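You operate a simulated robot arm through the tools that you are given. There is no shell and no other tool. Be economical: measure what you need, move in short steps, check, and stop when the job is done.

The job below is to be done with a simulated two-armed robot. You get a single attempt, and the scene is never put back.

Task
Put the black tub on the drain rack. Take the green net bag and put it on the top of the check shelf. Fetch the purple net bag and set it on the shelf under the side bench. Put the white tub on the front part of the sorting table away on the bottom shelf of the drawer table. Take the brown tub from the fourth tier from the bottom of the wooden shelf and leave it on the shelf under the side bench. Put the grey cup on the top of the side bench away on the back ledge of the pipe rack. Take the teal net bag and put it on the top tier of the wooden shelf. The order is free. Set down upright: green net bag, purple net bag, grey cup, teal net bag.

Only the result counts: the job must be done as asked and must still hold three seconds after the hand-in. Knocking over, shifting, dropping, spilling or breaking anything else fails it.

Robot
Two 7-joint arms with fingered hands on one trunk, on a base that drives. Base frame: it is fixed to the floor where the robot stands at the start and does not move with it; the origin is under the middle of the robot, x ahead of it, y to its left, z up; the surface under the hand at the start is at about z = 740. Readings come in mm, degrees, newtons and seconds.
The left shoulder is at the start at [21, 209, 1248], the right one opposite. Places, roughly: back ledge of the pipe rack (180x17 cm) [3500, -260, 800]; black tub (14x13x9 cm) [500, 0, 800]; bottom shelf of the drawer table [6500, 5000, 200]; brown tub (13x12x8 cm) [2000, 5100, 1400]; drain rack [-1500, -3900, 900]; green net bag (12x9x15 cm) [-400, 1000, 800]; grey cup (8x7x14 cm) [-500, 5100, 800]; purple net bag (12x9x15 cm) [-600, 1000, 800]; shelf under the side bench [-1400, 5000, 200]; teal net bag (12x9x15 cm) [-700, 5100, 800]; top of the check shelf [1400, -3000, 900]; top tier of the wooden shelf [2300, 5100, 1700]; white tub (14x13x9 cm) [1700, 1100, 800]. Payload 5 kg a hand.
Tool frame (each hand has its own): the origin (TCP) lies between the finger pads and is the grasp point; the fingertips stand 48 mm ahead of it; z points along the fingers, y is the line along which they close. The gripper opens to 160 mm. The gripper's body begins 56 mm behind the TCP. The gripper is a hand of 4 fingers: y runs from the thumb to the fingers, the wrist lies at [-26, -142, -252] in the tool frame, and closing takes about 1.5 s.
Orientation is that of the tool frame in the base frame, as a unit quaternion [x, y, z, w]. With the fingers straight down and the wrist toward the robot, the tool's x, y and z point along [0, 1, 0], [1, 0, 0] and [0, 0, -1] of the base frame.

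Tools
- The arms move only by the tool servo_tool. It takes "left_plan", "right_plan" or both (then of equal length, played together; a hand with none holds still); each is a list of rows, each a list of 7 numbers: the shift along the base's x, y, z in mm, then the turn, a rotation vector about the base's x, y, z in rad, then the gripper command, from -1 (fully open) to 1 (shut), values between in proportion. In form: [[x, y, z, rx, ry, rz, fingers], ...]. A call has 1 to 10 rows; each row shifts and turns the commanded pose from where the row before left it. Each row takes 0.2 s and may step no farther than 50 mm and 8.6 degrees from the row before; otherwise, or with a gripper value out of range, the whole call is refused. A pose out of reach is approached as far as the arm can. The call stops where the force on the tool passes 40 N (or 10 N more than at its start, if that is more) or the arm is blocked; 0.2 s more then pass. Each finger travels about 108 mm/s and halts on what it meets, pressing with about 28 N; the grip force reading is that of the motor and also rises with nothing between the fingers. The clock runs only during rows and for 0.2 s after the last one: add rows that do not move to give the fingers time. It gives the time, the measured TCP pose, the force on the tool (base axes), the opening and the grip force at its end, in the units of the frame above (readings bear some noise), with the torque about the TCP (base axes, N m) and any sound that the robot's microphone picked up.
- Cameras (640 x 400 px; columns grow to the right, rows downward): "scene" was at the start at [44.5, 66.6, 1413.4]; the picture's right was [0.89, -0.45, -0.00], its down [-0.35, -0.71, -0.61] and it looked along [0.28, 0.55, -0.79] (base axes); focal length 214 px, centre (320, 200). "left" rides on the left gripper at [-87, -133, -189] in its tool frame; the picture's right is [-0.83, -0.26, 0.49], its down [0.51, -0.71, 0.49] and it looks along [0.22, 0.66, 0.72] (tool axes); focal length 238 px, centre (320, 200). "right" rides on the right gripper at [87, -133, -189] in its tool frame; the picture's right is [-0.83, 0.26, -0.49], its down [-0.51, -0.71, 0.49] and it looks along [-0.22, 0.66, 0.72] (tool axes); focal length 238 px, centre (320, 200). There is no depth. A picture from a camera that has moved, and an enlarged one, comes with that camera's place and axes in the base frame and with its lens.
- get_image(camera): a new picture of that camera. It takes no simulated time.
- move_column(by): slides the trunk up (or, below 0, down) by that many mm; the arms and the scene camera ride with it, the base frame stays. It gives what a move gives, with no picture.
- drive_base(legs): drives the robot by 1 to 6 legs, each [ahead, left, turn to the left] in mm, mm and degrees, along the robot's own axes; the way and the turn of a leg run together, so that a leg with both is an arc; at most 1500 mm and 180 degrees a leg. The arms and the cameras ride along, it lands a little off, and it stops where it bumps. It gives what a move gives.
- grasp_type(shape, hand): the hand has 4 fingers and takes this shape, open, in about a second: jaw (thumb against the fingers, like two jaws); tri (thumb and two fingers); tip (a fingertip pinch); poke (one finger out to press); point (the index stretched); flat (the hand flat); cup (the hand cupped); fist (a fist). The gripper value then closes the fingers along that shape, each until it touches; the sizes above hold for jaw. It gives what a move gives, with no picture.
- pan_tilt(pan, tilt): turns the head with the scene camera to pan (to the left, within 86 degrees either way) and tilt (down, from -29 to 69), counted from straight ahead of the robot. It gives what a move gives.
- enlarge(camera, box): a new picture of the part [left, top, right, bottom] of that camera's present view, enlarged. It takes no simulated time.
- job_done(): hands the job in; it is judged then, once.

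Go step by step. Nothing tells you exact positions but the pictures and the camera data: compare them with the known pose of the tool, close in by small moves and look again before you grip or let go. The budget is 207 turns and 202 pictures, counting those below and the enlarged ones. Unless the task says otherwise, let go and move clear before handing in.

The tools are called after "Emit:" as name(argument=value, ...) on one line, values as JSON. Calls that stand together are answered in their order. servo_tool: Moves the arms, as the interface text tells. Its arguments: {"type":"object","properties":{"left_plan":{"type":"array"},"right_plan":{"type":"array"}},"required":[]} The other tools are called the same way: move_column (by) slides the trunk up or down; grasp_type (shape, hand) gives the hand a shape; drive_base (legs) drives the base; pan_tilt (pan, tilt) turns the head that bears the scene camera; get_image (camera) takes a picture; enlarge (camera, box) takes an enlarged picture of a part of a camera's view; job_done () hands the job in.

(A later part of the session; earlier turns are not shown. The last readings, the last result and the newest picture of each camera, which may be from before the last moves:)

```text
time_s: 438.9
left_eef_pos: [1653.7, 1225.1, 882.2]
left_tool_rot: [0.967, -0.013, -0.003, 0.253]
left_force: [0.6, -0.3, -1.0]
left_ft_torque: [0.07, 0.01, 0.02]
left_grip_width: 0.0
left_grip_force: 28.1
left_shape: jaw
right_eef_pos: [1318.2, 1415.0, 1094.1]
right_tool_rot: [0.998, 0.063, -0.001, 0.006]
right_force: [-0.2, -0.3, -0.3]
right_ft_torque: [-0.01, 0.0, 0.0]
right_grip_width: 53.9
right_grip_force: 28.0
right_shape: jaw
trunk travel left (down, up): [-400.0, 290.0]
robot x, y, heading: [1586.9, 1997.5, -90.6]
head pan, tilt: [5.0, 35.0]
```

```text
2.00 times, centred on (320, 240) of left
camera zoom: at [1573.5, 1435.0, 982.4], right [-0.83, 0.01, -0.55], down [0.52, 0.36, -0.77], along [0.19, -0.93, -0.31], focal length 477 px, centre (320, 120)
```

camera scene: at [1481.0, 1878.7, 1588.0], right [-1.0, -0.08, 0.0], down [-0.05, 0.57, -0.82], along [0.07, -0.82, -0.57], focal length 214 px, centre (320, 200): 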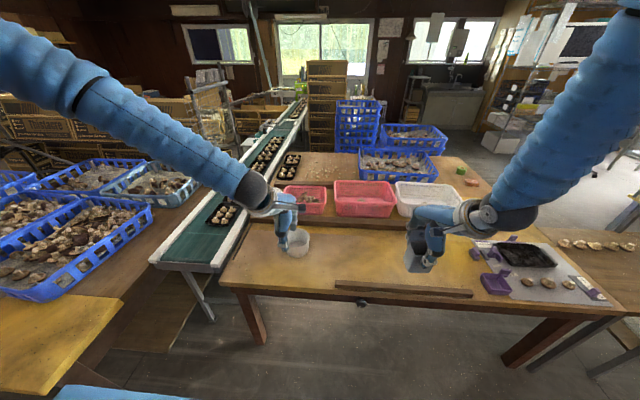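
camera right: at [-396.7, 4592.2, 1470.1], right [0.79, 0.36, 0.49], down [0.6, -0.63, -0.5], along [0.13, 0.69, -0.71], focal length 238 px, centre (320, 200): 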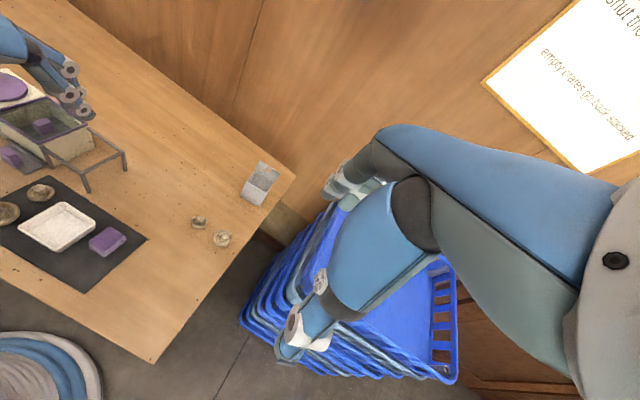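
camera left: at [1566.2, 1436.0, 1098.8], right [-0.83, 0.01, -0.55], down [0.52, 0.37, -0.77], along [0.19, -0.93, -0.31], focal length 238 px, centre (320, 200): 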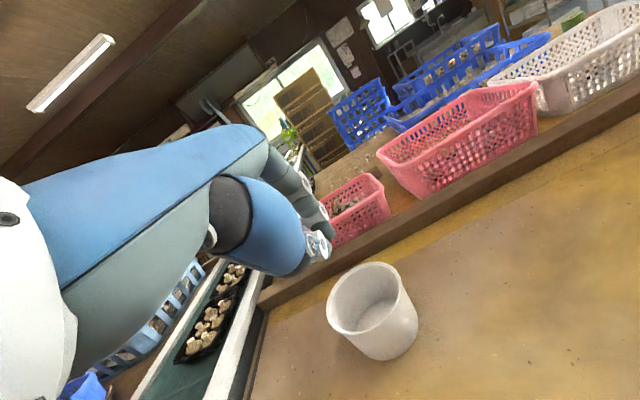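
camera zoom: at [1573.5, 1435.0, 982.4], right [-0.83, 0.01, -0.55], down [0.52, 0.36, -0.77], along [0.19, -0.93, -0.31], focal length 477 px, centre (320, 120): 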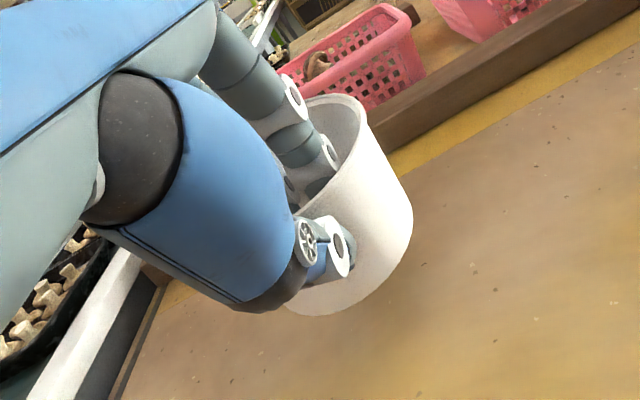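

It looks lifted. I raise further and confirm.

Emit:
servo_tool(left_plan=[[0, 0, 40, 0, 0, 0, 1], [0, 0, 45, 0, 0, 0, 1], [0, 0, 45, 0, 0, 0, 1], [0, 20, 40, 0, 0, 0, 1], [0, 0, 0, 0, 0, 0, 1]])

Emit:
get_image(camera="left")

```text
time_s: 440.1
left_eef_pos: [1650.8, 1245.1, 1049.7]
left_tool_rot: [0.967, -0.014, -0.003, 0.253]
left_force: [0.1, -1.2, -1.6]
left_ft_torque: [0.09, -0.01, 0.02]
left_grip_width: 0.0
left_grip_force: 27.9
left_shape: jaw
right_eef_pos: [1319.6, 1413.3, 1092.4]
right_tool_rot: [0.998, 0.064, -0.001, 0.004]
right_force: [-0.4, -0.5, -0.7]
right_ft_torque: [0.09, -0.06, 0.0]
right_grip_width: 53.7
right_grip_force: 27.8
right_shape: jaw
trunk travel left (down, up): [-400.0, 290.0]
robot x, y, heading: [1590.0, 1994.4, -90.6]
head pan, tilt: [5.0, 35.0]
```

```text
31 pictures are left
camera left: at [1570.8, 1454.9, 1149.7], right [-0.83, 0.01, -0.55], down [0.52, 0.37, -0.77], along [0.19, -0.93, -0.31], focal length 238 px, centre (320, 200)
```

left: 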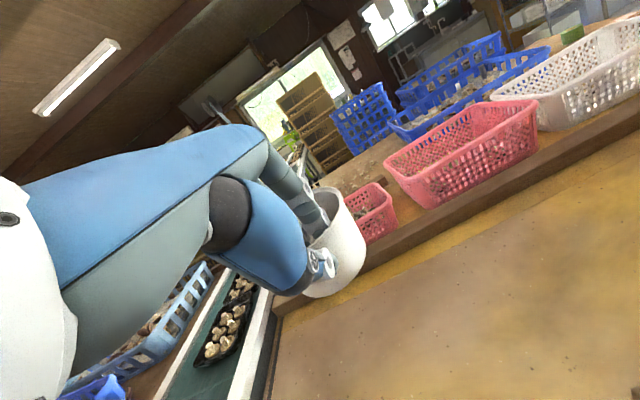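

Held well. I back off, turn east and look at the ways to the pipe rack and the drawer table.

Emit:
drive_base(legs=[[-900, 0, 0], [0, 0, 70]])

Emit:
pan_tilt(pan=0, tilt=15)

Emit:
get_image(camera="scene")

```text
time_s: 448.0
left_eef_pos: [2319.1, 2718.4, 1050.6]
left_tool_rot: [0.8, 0.544, 0.141, 0.209]
left_force: [0.4, -0.4, -1.0]
left_ft_torque: [0.01, 0.09, -0.01]
left_grip_width: 0.0
left_grip_force: 28.3
left_shape: jaw
right_eef_pos: [2046.4, 2462.1, 1094.3]
right_tool_rot: [0.781, 0.625, 0.002, 0.004]
right_force: [0.6, 0.5, -0.3]
right_ft_torque: [0.0, 0.0, -0.04]
right_grip_width: 53.7
right_grip_force: 28.3
right_shape: jaw
trunk travel left (down, up): [-400.0, 290.0]
robot x, y, heading: [1592.7, 2914.5, -20.2]
head pan, tilt: [5.0, 35.0]
```

```text
time_s: 448.8
left_eef_pos: [2318.3, 2717.3, 1049.8]
left_tool_rot: [0.8, 0.544, 0.142, 0.209]
left_force: [-1.1, -0.1, -1.7]
left_ft_torque: [0.02, 0.06, 0.01]
left_grip_width: 0.0
left_grip_force: 28.9
left_shape: jaw
right_eef_pos: [2046.1, 2461.6, 1093.1]
right_tool_rot: [0.781, 0.625, 0.003, 0.005]
right_force: [0.2, 0.0, -0.2]
right_ft_torque: [0.01, 0.02, -0.02]
right_grip_width: 53.4
right_grip_force: 27.8
right_shape: jaw
trunk travel left (down, up): [-400.0, 290.0]
robot x, y, heading: [1591.7, 2914.0, -20.3]
head pan, tilt: [0.0, 15.0]
```

```text
30 pictures are left
camera scene: at [1689.6, 2875.8, 1619.8], right [-0.35, -0.94, 0.0], down [-0.24, 0.09, -0.97], along [0.91, -0.33, -0.26], focal length 214 px, centre (320, 200)
```

scene: 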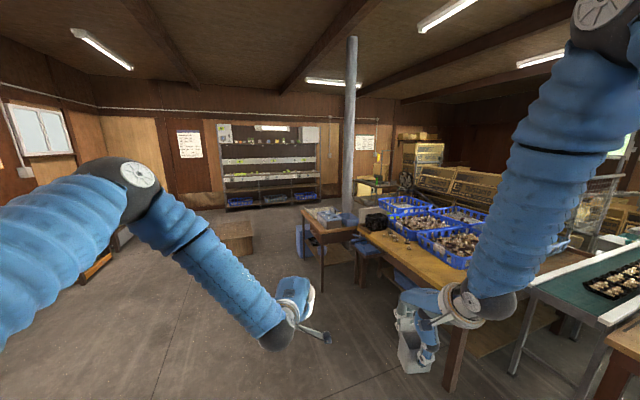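

The drawer table is to the north-east. I drive toward it and look.

Emit:
drive_base(legs=[[0, 0, 31], [1400, 0, 0], [1400, 0, 0]])

Emit:
pan_tilt(pan=15, tilt=20)

Emit:
get_image(camera="scene")

```text
time_s: 463.9
left_eef_pos: [5050.1, 3704.0, 1048.9]
left_tool_rot: [0.621, 0.743, 0.193, 0.162]
left_force: [0.0, -0.4, -1.3]
left_ft_torque: [-0.02, 0.08, 0.01]
left_grip_width: 0.1
left_grip_force: 28.3
left_shape: jaw
right_eef_pos: [4953.4, 3344.8, 1092.7]
right_tool_rot: [0.58, 0.814, 0.004, 0.004]
right_force: [-0.2, -0.2, -0.1]
right_ft_torque: [0.01, 0.0, 0.02]
right_grip_width: 53.5
right_grip_force: 28.3
right_shape: jaw
trunk travel left (down, up): [-400.0, 290.0]
robot x, y, heading: [4327.4, 3488.2, 11.3]
head pan, tilt: [0.0, 15.0]
```

```text
time_s: 464.6
left_eef_pos: [5049.6, 3704.3, 1050.2]
left_tool_rot: [0.621, 0.742, 0.194, 0.162]
left_force: [-0.5, 0.2, -0.3]
left_ft_torque: [-0.06, 0.04, -0.02]
left_grip_width: 0.2
left_grip_force: 27.8
left_shape: jaw
right_eef_pos: [4953.0, 3345.2, 1093.9]
right_tool_rot: [0.581, 0.814, 0.004, 0.004]
right_force: [0.3, -0.4, -0.6]
right_ft_torque: [0.03, -0.03, 0.01]
right_grip_width: 53.3
right_grip_force: 28.0
right_shape: jaw
trunk travel left (down, up): [-400.0, 290.0]
robot x, y, heading: [4329.3, 3488.3, 11.0]
head pan, tilt: [15.0, 20.0]
```

```text
29 pictures are left
camera scene: at [4422.8, 3531.5, 1611.8], right [0.44, -0.9, 0.0], down [-0.31, -0.15, -0.94], along [0.84, 0.42, -0.34], focal length 214 px, centre (320, 200)
```

scene: 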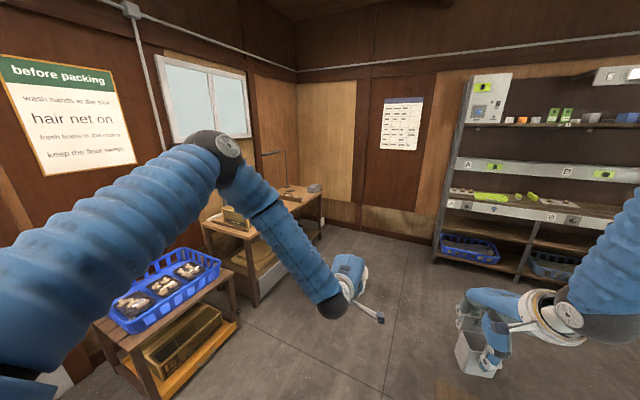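

The drawer table stands along the north wall, x 5500–6800, front edge y≈4690. I drive in front of it and turn to face it.

Emit:
drive_base(legs=[[850, 40, 0], [850, 40, 0], [0, 0, 79]])

Emit:
pan_tilt(pan=0, tilt=35)

Emit:
get_image(camera="scene")

```text
time_s: 476.7
left_eef_pos: [5924.2, 4663.9, 1049.8]
left_tool_rot: [0.008, 0.967, 0.253, 0.002]
left_force: [-0.2, -0.2, -0.3]
left_ft_torque: [-0.06, -0.06, 0.0]
left_grip_width: 0.0
left_grip_force: 27.7
left_shape: jaw
right_eef_pos: [6258.9, 4498.8, 1094.4]
right_tool_rot: [-0.069, 0.998, 0.006, 0.001]
right_force: [-0.1, 1.2, -1.2]
right_ft_torque: [0.0, -0.01, 0.01]
right_grip_width: 53.3
right_grip_force: 27.9
right_shape: jaw
trunk travel left (down, up): [-400.0, 290.0]
robot x, y, heading: [5997.4, 3914.3, 90.2]
head pan, tilt: [15.0, 20.0]
```

```text
time_s: 477.5
left_eef_pos: [5925.2, 4664.1, 1050.3]
left_tool_rot: [0.008, 0.968, 0.252, 0.001]
left_force: [-0.3, -0.3, -0.2]
left_ft_torque: [-0.04, -0.03, -0.01]
left_grip_width: 0.0
left_grip_force: 27.9
left_shape: jaw
right_eef_pos: [6259.2, 4498.4, 1093.5]
right_tool_rot: [-0.07, 0.998, 0.005, 0.0]
right_force: [0.0, 0.8, -0.1]
right_ft_torque: [-0.01, 0.01, -0.01]
right_grip_width: 53.5
right_grip_force: 28.4
right_shape: jaw
trunk travel left (down, up): [-400.0, 290.0]
robot x, y, heading: [5994.1, 3917.0, 90.1]
head pan, tilt: [0.0, 35.0]
```

```text
28 pictures are left
camera scene: at [5996.4, 4013.3, 1588.0], right [1.0, 0.0, 0.0], down [0.0, -0.57, -0.82], along [0.0, 0.82, -0.57], focal length 214 px, centre (320, 200)
```

scene: 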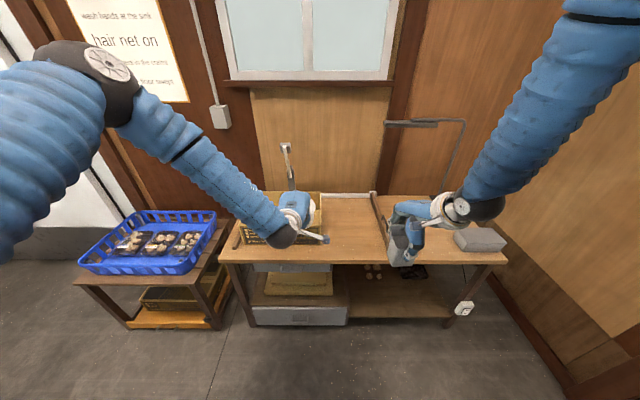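

The bottom shelf's open part spans x 6175–6820, front edge y≈4705. I back off, move right and lower the trunk.

Emit:
drive_base(legs=[[-250, -490, 0]])

Emit:
move_column(by=-400)

Emit:
servo_tool(left_plan=[[0, -5, -45, 0, 0, 0, 1], [0, -5, -45, 0, 0, 0, 1], [0, -5, -45, 0, 0, 0, 1], [0, -5, -45, 0, 0, 0, 1], [0, 0, -45, 0, 0, 0, 1], [0, 0, -45, 0, 0, 0, 1], [0, 0, -40, 0, 0, 0, 1], [0, 0, 0, 0, 0, 0, 1]])

Emit:
pan_tilt(pan=0, tilt=30)

Emit:
get_image(camera="scene")

```text
time_s: 480.7
left_eef_pos: [6419.4, 4411.0, 1050.1]
left_tool_rot: [0.007, 0.968, 0.252, 0.002]
left_force: [0.1, 0.1, -0.2]
left_ft_torque: [-0.06, 0.04, 0.01]
left_grip_width: 0.2
left_grip_force: 27.6
left_shape: jaw
right_eef_pos: [6754.2, 4246.4, 1092.9]
right_tool_rot: [-0.071, 0.997, 0.005, 0.0]
right_force: [0.4, 0.4, -1.0]
right_ft_torque: [0.01, -0.01, 0.0]
right_grip_width: 53.2
right_grip_force: 28.1
right_shape: jaw
trunk travel left (down, up): [-400.0, 290.0]
robot x, y, heading: [6497.4, 3662.3, 90.6]
head pan, tilt: [0.0, 35.0]
```

```text
time_s: 484.5
left_eef_pos: [6420.1, 4412.3, 650.0]
left_tool_rot: [0.007, 0.967, 0.254, 0.002]
left_force: [0.3, 0.0, -0.6]
left_ft_torque: [-0.07, 0.0, 0.01]
left_grip_width: 0.0
left_grip_force: 28.1
left_shape: jaw
right_eef_pos: [6752.7, 4247.1, 693.8]
right_tool_rot: [-0.071, 0.997, 0.006, 0.001]
right_force: [-0.3, 0.7, -0.9]
right_ft_torque: [0.0, -0.01, 0.0]
right_grip_width: 53.5
right_grip_force: 27.3
right_shape: jaw
trunk travel left (down, up): [0.0, 690.0]
robot x, y, heading: [6493.4, 3661.6, 90.3]
head pan, tilt: [0.0, 35.0]
```

```text
time_s: 486.3
left_eef_pos: [6420.3, 4393.7, 339.2]
left_tool_rot: [0.007, 0.968, 0.252, 0.002]
left_force: [-0.9, 0.6, -0.7]
left_ft_torque: [-0.03, 0.0, -0.04]
left_grip_width: 0.0
left_grip_force: 28.3
left_shape: jaw
right_eef_pos: [6753.3, 4247.4, 693.2]
right_tool_rot: [-0.072, 0.997, 0.005, 0.0]
right_force: [0.5, -0.4, -0.2]
right_ft_torque: [-0.03, 0.02, -0.02]
right_grip_width: 53.4
right_grip_force: 28.2
right_shape: jaw
trunk travel left (down, up): [0.0, 690.0]
robot x, y, heading: [6492.4, 3664.7, 90.3]
head pan, tilt: [0.0, 35.0]
```

```text
time_s: 487.0
left_eef_pos: [6420.1, 4393.8, 340.0]
left_tool_rot: [0.006, 0.968, 0.253, 0.002]
left_force: [0.2, 0.4, -0.3]
left_ft_torque: [-0.05, -0.04, 0.0]
left_grip_width: 0.0
left_grip_force: 28.3
left_shape: jaw
right_eef_pos: [6752.7, 4246.5, 693.3]
right_tool_rot: [-0.07, 0.998, 0.006, 0.001]
right_force: [-0.3, -0.2, -0.4]
right_ft_torque: [-0.01, -0.01, -0.01]
right_grip_width: 53.5
right_grip_force: 28.3
right_shape: jaw
trunk travel left (down, up): [0.0, 690.0]
robot x, y, heading: [6495.5, 3660.3, 90.6]
head pan, tilt: [0.0, 30.0]
```

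```text
27 pictures are left
camera scene: at [6492.6, 3762.3, 1195.7], right [1.0, 0.01, 0.0], down [0.0, -0.5, -0.87], along [-0.01, 0.87, -0.5], focal length 214 px, centre (320, 200)
```

scene: 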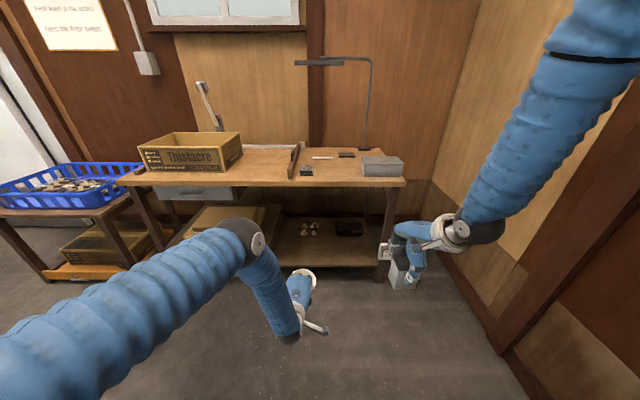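

The shelf's front strip is free (mushrooms and a tray lie further back, y>4955). I drive forward with the tub just above shelf height.

Emit:
drive_base(legs=[[290, 0, -0.5]])

Emit:
servo_tool(left_plan=[[0, 25, -10, 0, 0, 0, 1], [0, 25, -10, 0, 0, 0, 1], [0, 0, -10, 0, 0, 0, 1], [0, 0, 0, 0, 0, 0, 1]])

Emit:
get_image(camera="left")

```text
time_s: 489.0
left_eef_pos: [6426.6, 4681.6, 338.5]
left_tool_rot: [0.012, 0.968, 0.252, 0.003]
left_force: [-0.3, 0.0, 0.0]
left_ft_torque: [-0.04, -0.01, 0.0]
left_grip_width: 0.0
left_grip_force: 27.8
left_shape: jaw
right_eef_pos: [6758.5, 4532.3, 692.9]
right_tool_rot: [-0.065, 0.998, 0.004, 0.0]
right_force: [0.4, 0.0, -1.5]
right_ft_torque: [-0.02, 0.05, 0.01]
right_grip_width: 53.4
right_grip_force: 28.3
right_shape: jaw
trunk travel left (down, up): [0.0, 690.0]
robot x, y, heading: [6495.0, 3948.3, 89.6]
head pan, tilt: [0.0, 30.0]
```

```text
time_s: 490.0
left_eef_pos: [6423.5, 4730.2, 310.7]
left_tool_rot: [0.011, 0.968, 0.252, 0.004]
left_force: [0.5, 0.8, -0.6]
left_ft_torque: [-0.06, -0.01, 0.0]
left_grip_width: 0.1
left_grip_force: 28.2
left_shape: jaw
right_eef_pos: [6758.2, 4531.8, 693.3]
right_tool_rot: [-0.065, 0.998, 0.006, 0.001]
right_force: [0.0, -0.1, -0.2]
right_ft_torque: [-0.03, 0.02, 0.0]
right_grip_width: 53.5
right_grip_force: 27.9
right_shape: jaw
trunk travel left (down, up): [0.0, 690.0]
robot x, y, heading: [6493.6, 3947.8, 89.8]
head pan, tilt: [0.0, 30.0]
```

```text
26 pictures are left
camera left: at [6506.9, 4520.2, 410.4], right [0.83, -0.01, -0.55], down [-0.52, -0.37, -0.77], along [-0.2, 0.93, -0.31], focal length 238 px, centre (320, 200)
```

left: 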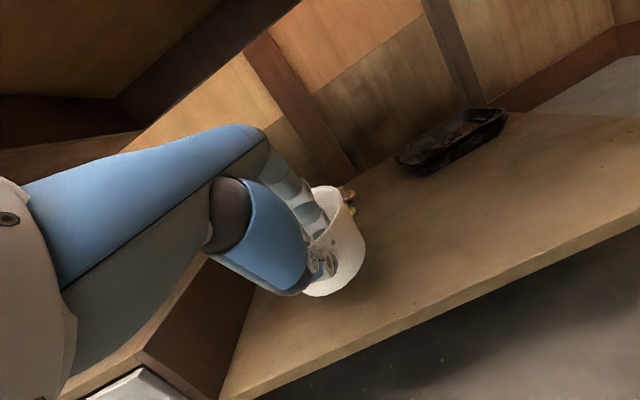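

The tub is over the shelf. I lower to contact.

Emit:
servo_tool(left_plan=[[0, 0, -8, 0, 0, 0, 1], [0, 0, -8, 0, 0, 0, 1], [0, 0, -6, 0, 0, 0, 1], [0, 0, 0, 0, 0, 0, 1]])

Emit:
servo_tool(left_plan=[[0, 0, -5, 0, 0, 0, 1], [0, 0, -5, 0, 0, 0, 1], [0, 0, 0, 0, 0, 0, 1]])

```text
time_s: 491.0
left_eef_pos: [6427.3, 4730.5, 287.7]
left_tool_rot: [0.011, 0.968, 0.252, 0.003]
left_force: [-0.1, -0.1, -0.6]
left_ft_torque: [-0.05, 0.02, 0.01]
left_grip_width: 0.0
left_grip_force: 28.2
left_shape: jaw
right_eef_pos: [6758.5, 4531.0, 694.4]
right_tool_rot: [-0.066, 0.998, 0.006, 0.001]
right_force: [-0.4, -0.1, -0.9]
right_ft_torque: [-0.02, 0.0, 0.01]
right_grip_width: 53.3
right_grip_force: 27.9
right_shape: jaw
trunk travel left (down, up): [0.0, 690.0]
robot x, y, heading: [6494.3, 3949.6, 90.0]
head pan, tilt: [0.0, 30.0]
```

```text
time_s: 491.8
left_eef_pos: [6427.9, 4731.8, 277.2]
left_tool_rot: [0.012, 0.968, 0.252, 0.003]
left_force: [-0.2, 0.0, -0.8]
left_ft_torque: [-0.1, -0.03, -0.01]
left_grip_width: 0.0
left_grip_force: 28.6
left_shape: jaw
right_eef_pos: [6759.1, 4531.0, 692.3]
right_tool_rot: [-0.065, 0.998, 0.005, 0.0]
right_force: [-0.1, 0.4, 0.0]
right_ft_torque: [-0.03, -0.02, -0.02]
right_grip_width: 53.4
right_grip_force: 28.1
right_shape: jaw
trunk travel left (down, up): [0.0, 690.0]
robot x, y, heading: [6494.4, 3951.0, 89.8]
head pan, tilt: [0.0, 30.0]
```

Emit:
servo_tool(left_plan=[[0, 0, -5, 0, 0, 0, 1], [0, 0, -5, 0, 0, 0, 1], [0, 0, 0, 0, 0, 0, 1]])

Emit:
servo_tool(left_plan=[[0, 0, -4, 0, 0, 0, 1], [0, 0, -4, 0, 0, 0, 1], [0, 0, 0, 0, 0, 0, 1]])

```text
time_s: 492.6
left_eef_pos: [6427.9, 4731.6, 267.2]
left_tool_rot: [0.012, 0.968, 0.252, 0.004]
left_force: [-0.5, -0.5, -0.5]
left_ft_torque: [-0.06, -0.03, -0.03]
left_grip_width: 0.0
left_grip_force: 28.3
left_shape: jaw
right_eef_pos: [6758.0, 4532.5, 693.5]
right_tool_rot: [-0.066, 0.998, 0.005, 0.002]
right_force: [-0.4, -0.5, -0.8]
right_ft_torque: [0.01, -0.01, 0.02]
right_grip_width: 53.4
right_grip_force: 27.8
right_shape: jaw
trunk travel left (down, up): [0.0, 690.0]
robot x, y, heading: [6493.2, 3949.5, 89.9]
head pan, tilt: [0.0, 30.0]
```

```text
time_s: 493.4
left_eef_pos: [6426.3, 4732.2, 261.6]
left_tool_rot: [0.012, 0.967, 0.253, 0.003]
left_force: [0.5, -0.1, 4.7]
left_ft_torque: [0.01, 0.07, 0.01]
left_grip_width: 0.0
left_grip_force: 28.4
left_shape: jaw
right_eef_pos: [6759.0, 4531.4, 694.3]
right_tool_rot: [-0.066, 0.998, 0.004, 0.0]
right_force: [-0.4, -0.7, -0.4]
right_ft_torque: [0.02, 0.03, -0.02]
right_grip_width: 53.3
right_grip_force: 28.2
right_shape: jaw
trunk travel left (down, up): [0.0, 690.0]
robot x, y, heading: [6495.3, 3946.8, 90.1]
head pan, tilt: [0.0, 30.0]
```

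Contact. I release partly open, lift the fingers out and check.

Emit:
servo_tool(left_plan=[[0, 0, -2, 0, 0, 0, 1], [0, 0, 0, 0, 0, 0, 0.6], [0, 0, 0, 0, 0, 0, 0.3], [0, 0, 0, 0, 0, 0, 0.2], [0, 0, 0, 0, 0, 0, 0.2], [0, 0, 20, 0, 0, 0, 0.2], [0, 0, 30, 0, 0, 0, 0.2], [0, 0, 30, 0, 0, 0, 0.2], [0, 0, 0, 0, 0, 0, 0.2]])

Emit:
get_image(camera="left")

```text
time_s: 495.4
left_eef_pos: [6426.7, 4732.0, 336.8]
left_tool_rot: [0.013, 0.967, 0.253, 0.003]
left_force: [0.0, 0.5, 0.3]
left_ft_torque: [-0.01, 0.0, 0.0]
left_grip_width: 63.9
left_grip_force: 0.1
left_shape: jaw
right_eef_pos: [6758.9, 4531.5, 693.3]
right_tool_rot: [-0.066, 0.998, 0.005, 0.0]
right_force: [0.1, -0.6, 0.3]
right_ft_torque: [0.05, 0.04, 0.0]
right_grip_width: 53.2
right_grip_force: 28.4
right_shape: jaw
trunk travel left (down, up): [0.0, 690.0]
robot x, y, heading: [6495.1, 3948.7, 89.9]
head pan, tilt: [0.0, 30.0]
```

```text
25 pictures are left
camera left: at [6509.4, 4521.8, 437.7], right [0.83, -0.01, -0.55], down [-0.52, -0.37, -0.77], along [-0.2, 0.93, -0.31], focal length 238 px, centre (320, 200)
```

left: 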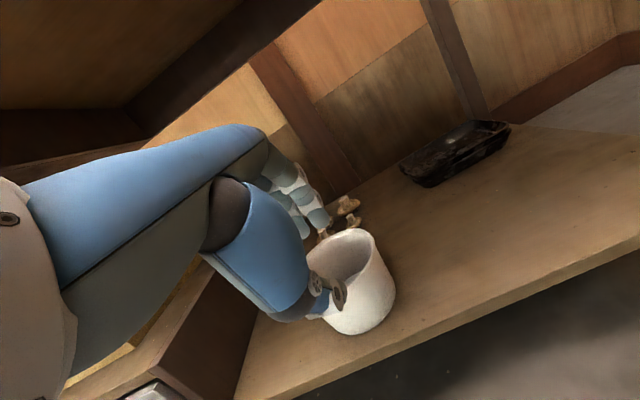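

The white tub stands on the drawer table's bottom shelf. I withdraw, back off and raise the trunk, then head toward the pipe rack.

Emit:
servo_tool(left_plan=[[0, -45, 0, 0, 0, 0, 0.2], [0, -45, 0, 0, 0, 0, 0.2], [0, -45, 0, 0, 0, 0, 0.2], [0, -45, 0, 0, 0, 0, 0.2], [0, -45, 0, 0, 0, 0, 0.2], [0, -45, 0, 0, 0, 0, 0.2], [0, 0, 0, 0, 0, 0, 0.2]])

Emit:
drive_base(legs=[[-300, 0, 0]])

Emit:
move_column(by=400)

Emit:
servo_tool(left_plan=[[0, 0, 45, -0.07, 0, 0, 0.2], [0, 0, 45, -0.07, 0, 0, 0.2], [0, 0, 45, -0.07, 0, 0, 0.2], [0, 0, 45, -0.07, 0, 0, 0.2], [0, 0, 45, -0.07, 0, 0, 0.2], [0, 0, 45, -0.08, 0, 0, 0.2], [0, 0, 45, -0.08, 0, 0, 0.2], [0, 0, 0, 0, 0, 0, 0.2]])

Emit:
drive_base(legs=[[-200, 1300, 0], [-100, 500, 0], [0, 0, 110], [0, 0, 60]])

Emit:
pan_tilt(pan=0, tilt=18)

Emit:
get_image(camera="scene")

```text
time_s: 497.0
left_eef_pos: [6425.6, 4465.4, 335.4]
left_tool_rot: [0.012, 0.967, 0.253, 0.003]
left_force: [-0.9, -0.2, 0.3]
left_ft_torque: [0.02, 0.02, 0.03]
left_grip_width: 63.8
left_grip_force: 0.1
left_shape: jaw
right_eef_pos: [6759.1, 4531.7, 693.0]
right_tool_rot: [-0.066, 0.998, 0.005, 0.001]
right_force: [0.0, 0.4, 0.1]
right_ft_torque: [0.0, -0.01, -0.01]
right_grip_width: 53.3
right_grip_force: 27.8
right_shape: jaw
trunk travel left (down, up): [0.0, 690.0]
robot x, y, heading: [6489.2, 3951.5, 90.0]
head pan, tilt: [0.0, 30.0]
```

```text
time_s: 499.1
left_eef_pos: [6424.8, 4158.4, 333.9]
left_tool_rot: [0.01, 0.967, 0.253, 0.003]
left_force: [0.4, -0.2, -0.1]
left_ft_torque: [0.0, 0.02, -0.02]
left_grip_width: 64.0
left_grip_force: 0.1
left_shape: jaw
right_eef_pos: [6757.1, 4225.9, 692.8]
right_tool_rot: [-0.067, 0.998, 0.006, 0.001]
right_force: [0.4, -0.8, -0.6]
right_ft_torque: [-0.01, -0.05, 0.02]
right_grip_width: 53.3
right_grip_force: 28.1
right_shape: jaw
trunk travel left (down, up): [0.0, 690.0]
robot x, y, heading: [6491.8, 3643.5, 90.2]
head pan, tilt: [0.0, 30.0]
```

```text
time_s: 502.9
left_eef_pos: [6424.0, 4159.0, 734.7]
left_tool_rot: [0.01, 0.968, 0.252, 0.002]
left_force: [0.2, -0.1, 0.5]
left_ft_torque: [-0.02, 0.0, -0.04]
left_grip_width: 63.8
left_grip_force: 0.0
left_shape: jaw
right_eef_pos: [6757.3, 4226.0, 1093.4]
right_tool_rot: [-0.068, 0.998, 0.004, 0.0]
right_force: [-0.2, -0.3, -0.8]
right_ft_torque: [0.03, 0.02, 0.01]
right_grip_width: 53.2
right_grip_force: 27.8
right_shape: jaw
trunk travel left (down, up): [-400.0, 290.0]
robot x, y, heading: [6490.6, 3644.4, 90.0]
head pan, tilt: [0.0, 30.0]
```

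```text
time_s: 504.7
left_eef_pos: [6425.0, 4158.4, 1048.0]
left_tool_rot: [0.009, 1.0, 0.0, 0.005]
left_force: [-0.1, -0.2, -0.2]
left_ft_torque: [-0.04, 0.0, -0.03]
left_grip_width: 63.8
left_grip_force: 0.0
left_shape: jaw
right_eef_pos: [6757.6, 4226.8, 1092.1]
right_tool_rot: [-0.067, 0.998, 0.005, 0.001]
right_force: [-0.3, 0.9, 0.6]
right_ft_torque: [-0.04, -0.01, 0.0]
right_grip_width: 53.5
right_grip_force: 28.6
right_shape: jaw
trunk travel left (down, up): [-400.0, 290.0]
robot x, y, heading: [6492.1, 3646.0, 89.6]
head pan, tilt: [0.0, 30.0]
```

```text
time_s: 509.4
left_eef_pos: [5453.2, 4030.9, 1047.1]
left_tool_rot: [0.006, 1.0, 0.0, 0.007]
left_force: [-2.1, 0.2, -0.7]
left_ft_torque: [-0.06, -0.34, -0.05]
left_grip_width: 63.9
left_grip_force: 0.1
left_shape: jaw
right_eef_pos: [5784.4, 4101.1, 1094.0]
right_tool_rot: [-0.071, 0.997, 0.005, 0.003]
right_force: [-3.1, 0.9, -0.9]
right_ft_torque: [-0.16, -0.32, 0.01]
right_grip_width: 53.0
right_grip_force: 28.0
right_shape: jaw
trunk travel left (down, up): [-400.0, 290.0]
robot x, y, heading: [5530.6, 3518.6, 90.3]
head pan, tilt: [0.0, 30.0]
stopped in leg 1: the robot was blocked; the commanded pose is now the measured one
```

```text
time_s: 510.2
left_eef_pos: [5459.3, 4030.5, 1048.7]
left_tool_rot: [0.007, 1.0, 0.0, 0.004]
left_force: [0.2, -0.3, -0.3]
left_ft_torque: [0.0, 0.07, 0.02]
left_grip_width: 63.7
left_grip_force: 0.0
left_shape: jaw
right_eef_pos: [5791.4, 4101.1, 1091.5]
right_tool_rot: [-0.07, 0.998, 0.004, 0.001]
right_force: [0.2, -0.3, -0.8]
right_ft_torque: [-0.02, 0.06, 0.01]
right_grip_width: 53.3
right_grip_force: 28.1
right_shape: jaw
trunk travel left (down, up): [-400.0, 290.0]
robot x, y, heading: [5529.3, 3518.7, 90.4]
head pan, tilt: [0.0, 18.0]
```

```text
24 pictures are left
camera scene: at [5530.2, 3620.8, 1615.0], right [1.0, 0.01, 0.0], down [0.0, -0.31, -0.95], along [-0.01, 0.95, -0.31], focal length 214 px, centre (320, 200)
```

scene: 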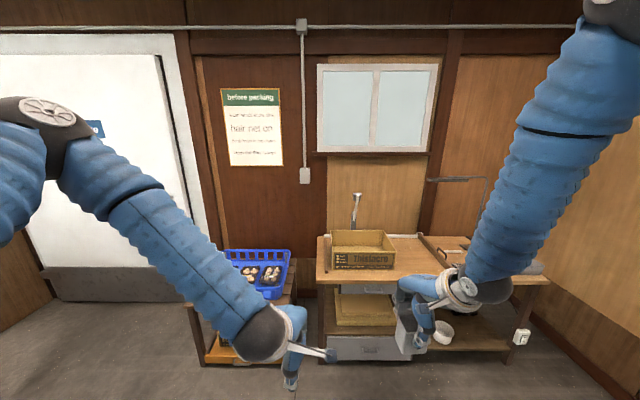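

The white tub stands well. Something low on the left blocked me; I look that way.

Emit:
drive_base(legs=[[60, -80, 0]])

Emit:
drive_base(legs=[[0, 0, 80]])

Emit:
pan_tilt(pan=10, tilt=25)

Emit:
get_image(camera="scene")

```text
time_s: 511.3
left_eef_pos: [5538.3, 4090.3, 1047.9]
left_tool_rot: [0.006, 1.0, 0.0, 0.004]
left_force: [0.5, 0.2, -0.3]
left_ft_torque: [-0.04, 0.04, 0.0]
left_grip_width: 63.9
left_grip_force: 0.0
left_shape: jaw
right_eef_pos: [5871.7, 4160.7, 1093.2]
right_tool_rot: [-0.07, 0.998, 0.004, 0.0]
right_force: [1.5, -0.4, -0.4]
right_ft_torque: [-0.02, 0.12, 0.02]
right_grip_width: 53.2
right_grip_force: 28.3
right_shape: jaw
trunk travel left (down, up): [-400.0, 290.0]
robot x, y, heading: [5607.6, 3576.2, 90.3]
head pan, tilt: [0.0, 18.0]
```

```text
time_s: 515.2
left_eef_pos: [5092.5, 3597.7, 1047.0]
left_tool_rot: [-0.636, 0.771, 0.004, 0.004]
left_force: [0.3, 0.6, 1.0]
left_ft_torque: [0.0, -0.01, 0.0]
left_grip_width: 64.0
left_grip_force: 0.0
left_shape: jaw
right_eef_pos: [5081.1, 3936.3, 1093.7]
right_tool_rot: [-0.694, 0.72, 0.005, -0.003]
right_force: [0.0, -0.4, -0.5]
right_ft_torque: [0.0, -0.01, 0.0]
right_grip_width: 53.4
right_grip_force: 28.1
right_shape: jaw
trunk travel left (down, up): [-400.0, 290.0]
robot x, y, heading: [5614.9, 3577.2, 170.2]
head pan, tilt: [0.0, 18.0]
```

```text
time_s: 515.9
left_eef_pos: [5092.1, 3596.5, 1048.3]
left_tool_rot: [-0.637, 0.771, 0.003, 0.004]
left_force: [-0.2, 0.2, -0.2]
left_ft_torque: [0.0, -0.06, -0.01]
left_grip_width: 64.0
left_grip_force: 0.0
left_shape: jaw
right_eef_pos: [5080.9, 3935.1, 1093.1]
right_tool_rot: [-0.694, 0.72, 0.004, -0.002]
right_force: [-0.4, 0.1, -0.8]
right_ft_torque: [-0.01, -0.01, 0.0]
right_grip_width: 53.1
right_grip_force: 27.8
right_shape: jaw
trunk travel left (down, up): [-400.0, 290.0]
robot x, y, heading: [5609.2, 3573.4, 170.1]
head pan, tilt: [10.0, 25.0]
```

```text
23 pictures are left
camera scene: at [5507.5, 3577.6, 1603.7], right [0.0, 1.0, 0.0], down [0.42, 0.0, -0.91], along [-0.91, 0.0, -0.42], focal length 214 px, centre (320, 200)
```

scene: 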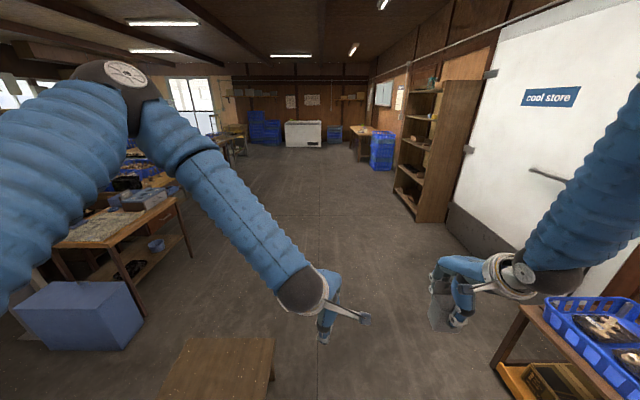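

A low bench at x 4700–5100, y 2800–3320 was in the way. I turn south and drive down the east side to look at the pipe rack.

Emit:
drive_base(legs=[[0, -60, 95], [1300, 0, 0]])

Emit:
pan_tilt(pan=-30, tilt=18)

Emit:
get_image(camera="scene")

```text
time_s: 521.7
left_eef_pos: [5556.5, 2959.3, 1046.8]
left_tool_rot: [0.997, -0.081, -0.004, -0.001]
left_force: [0.3, -1.8, -0.5]
left_ft_torque: [0.23, -0.05, -0.05]
left_grip_width: 64.0
left_grip_force: 0.0
left_shape: jaw
right_eef_pos: [5219.2, 2936.7, 1092.7]
right_tool_rot: [1.0, -0.002, -0.001, 0.004]
right_force: [-0.2, -0.6, -1.5]
right_ft_torque: [0.11, -0.11, 0.06]
right_grip_width: 52.7
right_grip_force: 28.3
right_shape: jaw
trunk travel left (down, up): [-400.0, 290.0]
robot x, y, heading: [5564.4, 3482.4, -98.0]
head pan, tilt: [10.0, 25.0]
stopped in leg 2: the robot was blocked; the commanded pose is now the measured one
```

```text
time_s: 522.8
left_eef_pos: [5559.1, 2962.6, 1049.6]
left_tool_rot: [0.997, -0.081, -0.005, 0.0]
left_force: [1.3, 0.5, 0.1]
left_ft_torque: [0.0, 0.05, -0.01]
left_grip_width: 64.0
left_grip_force: 0.0
left_shape: jaw
right_eef_pos: [5220.6, 2940.5, 1095.0]
right_tool_rot: [1.0, -0.003, -0.002, 0.006]
right_force: [0.5, 0.3, -1.4]
right_ft_torque: [0.0, 0.08, 0.01]
right_grip_width: 52.9
right_grip_force: 27.6
right_shape: jaw
trunk travel left (down, up): [-400.0, 290.0]
robot x, y, heading: [5560.4, 3482.6, -98.2]
head pan, tilt: [-30.0, 18.0]
```

```text
22 pictures are left
camera scene: at [5505.1, 3396.3, 1615.1], right [-0.79, 0.61, 0.0], down [0.19, 0.24, -0.95], along [-0.58, -0.75, -0.31], focal length 214 px, centre (320, 200)
```

scene: 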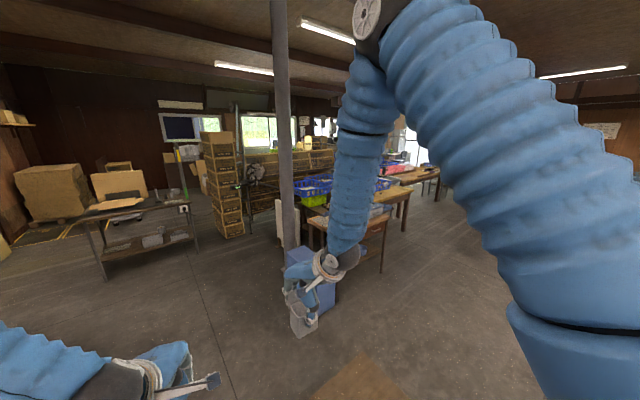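

The bench corner again. I step left (east) around it, drive south, then face west toward the rack.

Emit:
drive_base(legs=[[-80, 0, 0], [0, 400, 8]])

Emit:
drive_base(legs=[[1300, 0, 0], [700, 0, 0], [0, 0, -55]])

Emit:
pan_tilt(pan=0, tilt=18)

Emit:
get_image(camera="scene")

```text
time_s: 526.0
left_eef_pos: [6040.0, 3019.7, 1048.7]
left_tool_rot: [1.0, -0.01, -0.005, 0.0]
left_force: [-0.4, 0.2, -0.2]
left_ft_torque: [0.0, 0.05, -0.04]
left_grip_width: 63.9
left_grip_force: 0.0
left_shape: jaw
right_eef_pos: [5707.3, 2949.1, 1093.4]
right_tool_rot: [0.998, 0.069, -0.002, 0.006]
right_force: [-0.4, 0.4, -0.9]
right_ft_torque: [-0.02, 0.07, 0.01]
right_grip_width: 52.9
right_grip_force: 27.8
right_shape: jaw
trunk travel left (down, up): [-400.0, 290.0]
robot x, y, heading: [5971.7, 3533.0, -89.8]
head pan, tilt: [-30.0, 18.0]
```

```text
time_s: 538.1
left_eef_pos: [5641.4, 1213.9, 1049.9]
left_tool_rot: [0.892, -0.452, -0.005, -0.002]
left_force: [0.3, -0.3, 0.2]
left_ft_torque: [-0.01, -0.04, -0.02]
left_grip_width: 63.8
left_grip_force: 0.1
left_shape: jaw
right_eef_pos: [5384.7, 1434.8, 1094.4]
right_tool_rot: [0.924, -0.381, -0.003, 0.006]
right_force: [-1.6, -0.2, -0.2]
right_ft_torque: [-0.06, 0.0, 0.0]
right_grip_width: 52.8
right_grip_force: 28.1
right_shape: jaw
trunk travel left (down, up): [-400.0, 290.0]
robot x, y, heading: [6011.8, 1578.4, -142.7]
head pan, tilt: [-30.0, 18.0]
```

```text
time_s: 539.1
left_eef_pos: [5642.2, 1213.2, 1049.1]
left_tool_rot: [0.892, -0.452, -0.005, -0.003]
left_force: [-0.4, 0.3, -0.3]
left_ft_torque: [0.02, -0.01, -0.02]
left_grip_width: 63.8
left_grip_force: 0.0
left_shape: jaw
right_eef_pos: [5386.5, 1434.4, 1093.8]
right_tool_rot: [0.924, -0.382, -0.003, 0.006]
right_force: [0.2, 0.4, -1.0]
right_ft_torque: [0.0, 0.0, -0.01]
right_grip_width: 52.7
right_grip_force: 28.1
right_shape: jaw
trunk travel left (down, up): [-400.0, 290.0]
robot x, y, heading: [6013.5, 1578.5, -143.1]
head pan, tilt: [0.0, 18.0]
```

```text
21 pictures are left
camera scene: at [5926.9, 1514.6, 1615.0], right [-0.61, 0.8, 0.0], down [0.25, 0.19, -0.95], along [-0.76, -0.58, -0.31], focal length 214 px, centre (320, 200)
```

scene: 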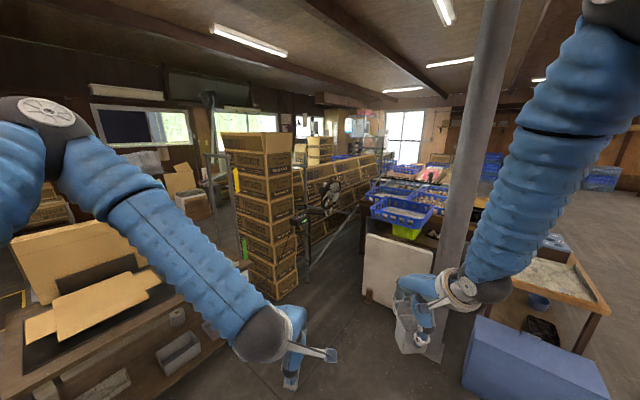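

The rack lies beyond the crate stack. I enlarge to find the ledge.

Emit:
enlarge(camera="scene", box=[260, 120, 420, 260])

```text
2.86 times, centred on (340, 190) of scene
camera zoom: at [5926.9, 1514.6, 1615.0], right [-0.61, 0.8, 0.0], down [0.25, 0.19, -0.95], along [-0.76, -0.58, -0.31], focal length 613 px, centre (263, 229)
```

zoom: 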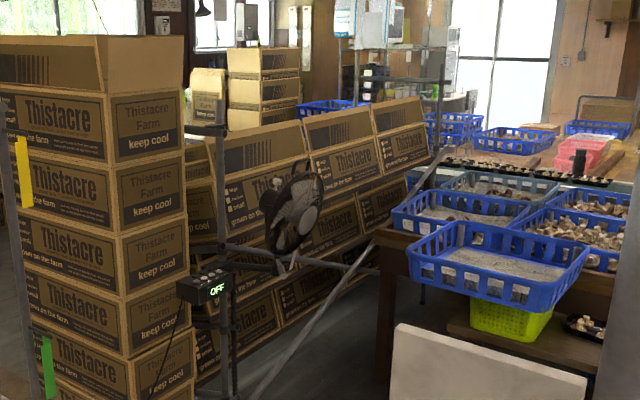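

I need a closer view of the ledge. I drive to the aisle's mouth.

Emit:
drive_base(legs=[[1200, -220, 0]])

Emit:
pan_tilt(pan=0, tilt=22)

Emit:
get_image(camera="scene")

```text
time_s: 545.3
left_eef_pos: [4574.4, 620.6, 1049.3]
left_tool_rot: [0.899, -0.438, -0.006, -0.003]
left_force: [-0.8, -0.7, 1.1]
left_ft_torque: [0.02, 0.0, 0.02]
left_grip_width: 63.8
left_grip_force: 0.0
left_shape: jaw
right_eef_pos: [4311.0, 834.2, 1093.6]
right_tool_rot: [0.93, -0.367, -0.003, 0.005]
right_force: [-0.4, -1.5, -1.5]
right_ft_torque: [0.0, -0.02, 0.02]
right_grip_width: 52.8
right_grip_force: 27.6
right_shape: jaw
trunk travel left (down, up): [-400.0, 290.0]
robot x, y, heading: [4929.2, 997.8, -140.5]
head pan, tilt: [0.0, 18.0]
```

```text
time_s: 546.0
left_eef_pos: [4574.3, 620.6, 1049.7]
left_tool_rot: [0.899, -0.439, -0.004, -0.002]
left_force: [0.5, 0.1, 0.2]
left_ft_torque: [0.01, -0.02, 0.0]
left_grip_width: 64.1
left_grip_force: 0.1
left_shape: jaw
right_eef_pos: [4311.5, 832.8, 1094.1]
right_tool_rot: [0.93, -0.367, -0.003, 0.005]
right_force: [0.9, 0.1, -1.0]
right_ft_torque: [0.03, -0.02, 0.0]
right_grip_width: 52.7
right_grip_force: 28.5
right_shape: jaw
trunk travel left (down, up): [-400.0, 290.0]
robot x, y, heading: [4930.5, 997.9, -140.8]
head pan, tilt: [0.0, 22.0]
```

```text
19 pictures are left
camera scene: at [4850.6, 930.6, 1608.6], right [-0.63, 0.78, 0.0], down [0.29, 0.24, -0.93], along [-0.72, -0.59, -0.37], focal length 214 px, centre (320, 200)
```

scene: 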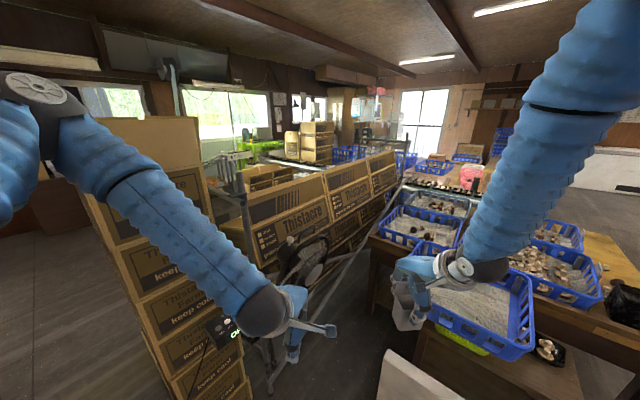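

The boxes hide the ledge from here. I raise the trunk to look down behind them.

Emit:
move_column(by=290)

Emit:
pan_tilt(pan=0, tilt=35)

Emit:
enlarge(camera="scene", box=[180, 80, 440, 280])

```text
time_s: 548.9
left_eef_pos: [4574.7, 620.7, 1339.6]
left_tool_rot: [0.899, -0.439, -0.005, -0.002]
left_force: [0.1, 0.8, -0.9]
left_ft_torque: [0.02, 0.01, 0.03]
left_grip_width: 63.9
left_grip_force: 0.1
left_shape: jaw
right_eef_pos: [4310.9, 834.1, 1383.6]
right_tool_rot: [0.93, -0.367, -0.003, 0.005]
right_force: [-0.2, -0.2, -1.6]
right_ft_torque: [-0.01, 0.0, 0.01]
right_grip_width: 53.1
right_grip_force: 28.1
right_shape: jaw
trunk travel left (down, up): [-690.0, 0.0]
robot x, y, heading: [4931.1, 992.5, -140.9]
head pan, tilt: [0.0, 22.0]
```

```text
time_s: 549.6
left_eef_pos: [4574.6, 619.6, 1339.0]
left_tool_rot: [0.899, -0.439, -0.005, -0.002]
left_force: [0.1, 0.3, -0.8]
left_ft_torque: [0.0, -0.01, 0.02]
left_grip_width: 63.9
left_grip_force: 0.1
left_shape: jaw
right_eef_pos: [4312.2, 832.7, 1383.7]
right_tool_rot: [0.93, -0.368, -0.003, 0.005]
right_force: [0.3, -0.2, -0.9]
right_ft_torque: [-0.01, -0.01, -0.02]
right_grip_width: 53.0
right_grip_force: 27.9
right_shape: jaw
trunk travel left (down, up): [-690.0, 0.0]
robot x, y, heading: [4929.4, 998.1, -140.9]
head pan, tilt: [0.0, 35.0]
```

```text
2.00 times, centred on (310, 180) of scene
camera zoom: at [4854.2, 933.5, 1878.0], right [-0.63, 0.78, 0.0], down [0.44, 0.36, -0.82], along [-0.64, -0.52, -0.57], focal length 429 px, centre (340, 240)
```

zoom: 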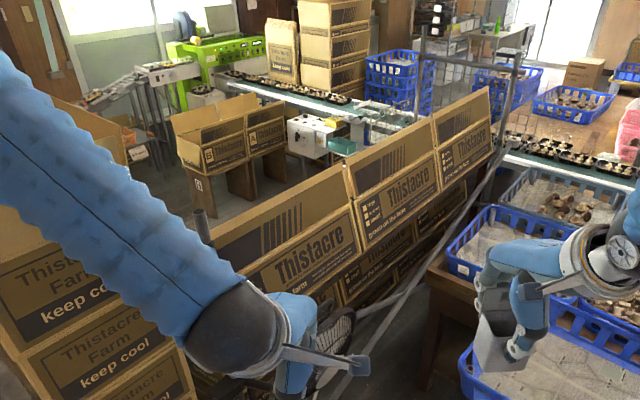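

The boxes stand in front of the ledge, so it must be reached from the south side. I go round by the east end of the carton table.

Emit:
drive_base(legs=[[-1125, 331, 0], [-150, 830, 0], [0, 0, 51]])

Emit:
pan_tilt(pan=-10, tilt=30)

Emit:
get_image(camera="scene")

```text
time_s: 561.9
left_eef_pos: [6678.3, 371.9, 1335.0]
left_tool_rot: [0.998, -0.063, -0.004, -0.003]
left_force: [-0.8, 0.1, -0.3]
left_ft_torque: [0.01, -0.01, 0.02]
left_grip_width: 63.8
left_grip_force: 0.1
left_shape: jaw
right_eef_pos: [6340.8, 339.6, 1379.8]
right_tool_rot: [1.0, 0.015, -0.001, 0.002]
right_force: [0.5, -0.3, -0.2]
right_ft_torque: [-0.01, -0.02, 0.03]
right_grip_width: 52.7
right_grip_force: 28.2
right_shape: jaw
trunk travel left (down, up): [-690.0, 0.0]
robot x, y, heading: [6667.8, 899.2, -95.7]
head pan, tilt: [0.0, 35.0]
stopped in leg 3: the robot was blocked; the commanded pose is now the measured one
```

```text
time_s: 562.6
left_eef_pos: [6679.3, 371.7, 1334.5]
left_tool_rot: [0.998, -0.062, -0.004, -0.004]
left_force: [0.7, 0.5, -0.3]
left_ft_torque: [-0.01, -0.01, -0.01]
left_grip_width: 63.8
left_grip_force: 0.0
left_shape: jaw
right_eef_pos: [6341.9, 337.6, 1379.4]
right_tool_rot: [1.0, 0.015, 0.0, 0.001]
right_force: [0.0, 0.1, -0.6]
right_ft_torque: [0.02, -0.03, 0.04]
right_grip_width: 53.0
right_grip_force: 28.0
right_shape: jaw
trunk travel left (down, up): [-690.0, 0.0]
robot x, y, heading: [6668.0, 900.5, -96.1]
head pan, tilt: [-10.0, 30.0]
```

```text
17 pictures are left
camera scene: at [6639.8, 787.3, 1884.7], right [-0.96, 0.27, 0.0], down [0.14, 0.49, -0.86], along [-0.24, -0.83, -0.51], focal length 214 px, centre (320, 200)
```

scene: 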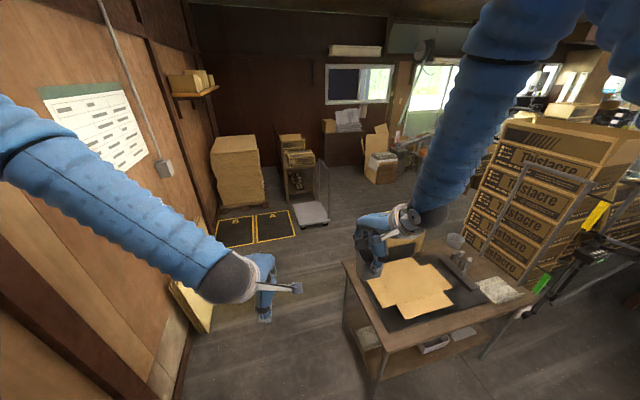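

There is a passage between wall and carton table. I drive through it and turn west.

Emit:
drive_base(legs=[[850, 60, 0], [950, 60, 0]])

Emit:
drive_base(legs=[[0, 0, -82]])

Emit:
pan_tilt(pan=0, tilt=25)

Emit:
get_image(camera="scene")

```text
time_s: 571.7
left_eef_pos: [6640.6, -1429.6, 1338.9]
left_tool_rot: [0.999, -0.053, -0.005, 0.0]
left_force: [-0.5, 0.4, -0.1]
left_ft_torque: [0.01, 0.02, 0.03]
left_grip_width: 64.1
left_grip_force: 0.0
left_shape: jaw
right_eef_pos: [6304.8, -1471.8, 1383.3]
right_tool_rot: [1.0, 0.027, 0.0, 0.006]
right_force: [0.5, 0.8, -0.7]
right_ft_torque: [-0.03, 0.02, 0.06]
right_grip_width: 52.7
right_grip_force: 27.7
right_shape: jaw
trunk travel left (down, up): [-690.0, 0.0]
robot x, y, heading: [6615.5, -915.7, -95.0]
head pan, tilt: [-10.0, 30.0]
```

```text
time_s: 575.6
left_eef_pos: [6107.4, -1008.2, 1339.9]
left_tool_rot: [0.719, -0.695, -0.004, -0.004]
left_force: [0.1, -0.7, 0.3]
left_ft_torque: [0.04, -0.02, 0.0]
left_grip_width: 63.9
left_grip_force: 0.0
left_shape: jaw
right_eef_pos: [6020.5, -681.3, 1383.3]
right_tool_rot: [0.771, -0.637, -0.004, 0.004]
right_force: [-0.4, 0.3, -0.7]
right_ft_torque: [0.01, -0.04, -0.02]
right_grip_width: 52.8
right_grip_force: 28.0
right_shape: jaw
trunk travel left (down, up): [-690.0, 0.0]
robot x, y, heading: [6617.0, -914.0, -176.7]
head pan, tilt: [-10.0, 30.0]
```

```text
time_s: 576.4
left_eef_pos: [6107.6, -1008.5, 1339.9]
left_tool_rot: [0.719, -0.695, -0.003, -0.002]
left_force: [0.1, 0.2, 0.2]
left_ft_torque: [0.0, -0.03, 0.01]
left_grip_width: 63.9
left_grip_force: 0.1
left_shape: jaw
right_eef_pos: [6021.0, -681.5, 1383.9]
right_tool_rot: [0.771, -0.637, -0.005, 0.005]
right_force: [-0.7, -0.4, -0.2]
right_ft_torque: [0.0, 0.04, 0.0]
right_grip_width: 52.7
right_grip_force: 28.3
right_shape: jaw
trunk travel left (down, up): [-690.0, 0.0]
robot x, y, heading: [6618.3, -913.1, -177.0]
head pan, tilt: [0.0, 25.0]
```

```text
16 pictures are left
camera scene: at [6514.2, -919.1, 1893.7], right [-0.05, 1.0, 0.0], down [0.42, 0.02, -0.91], along [-0.9, -0.05, -0.42], focal length 214 px, centre (320, 200)
```

scene: 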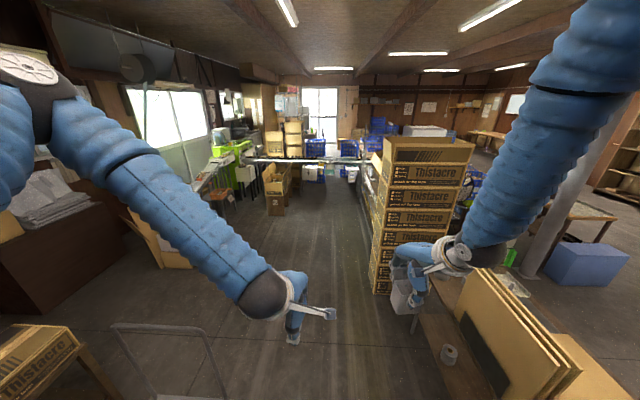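

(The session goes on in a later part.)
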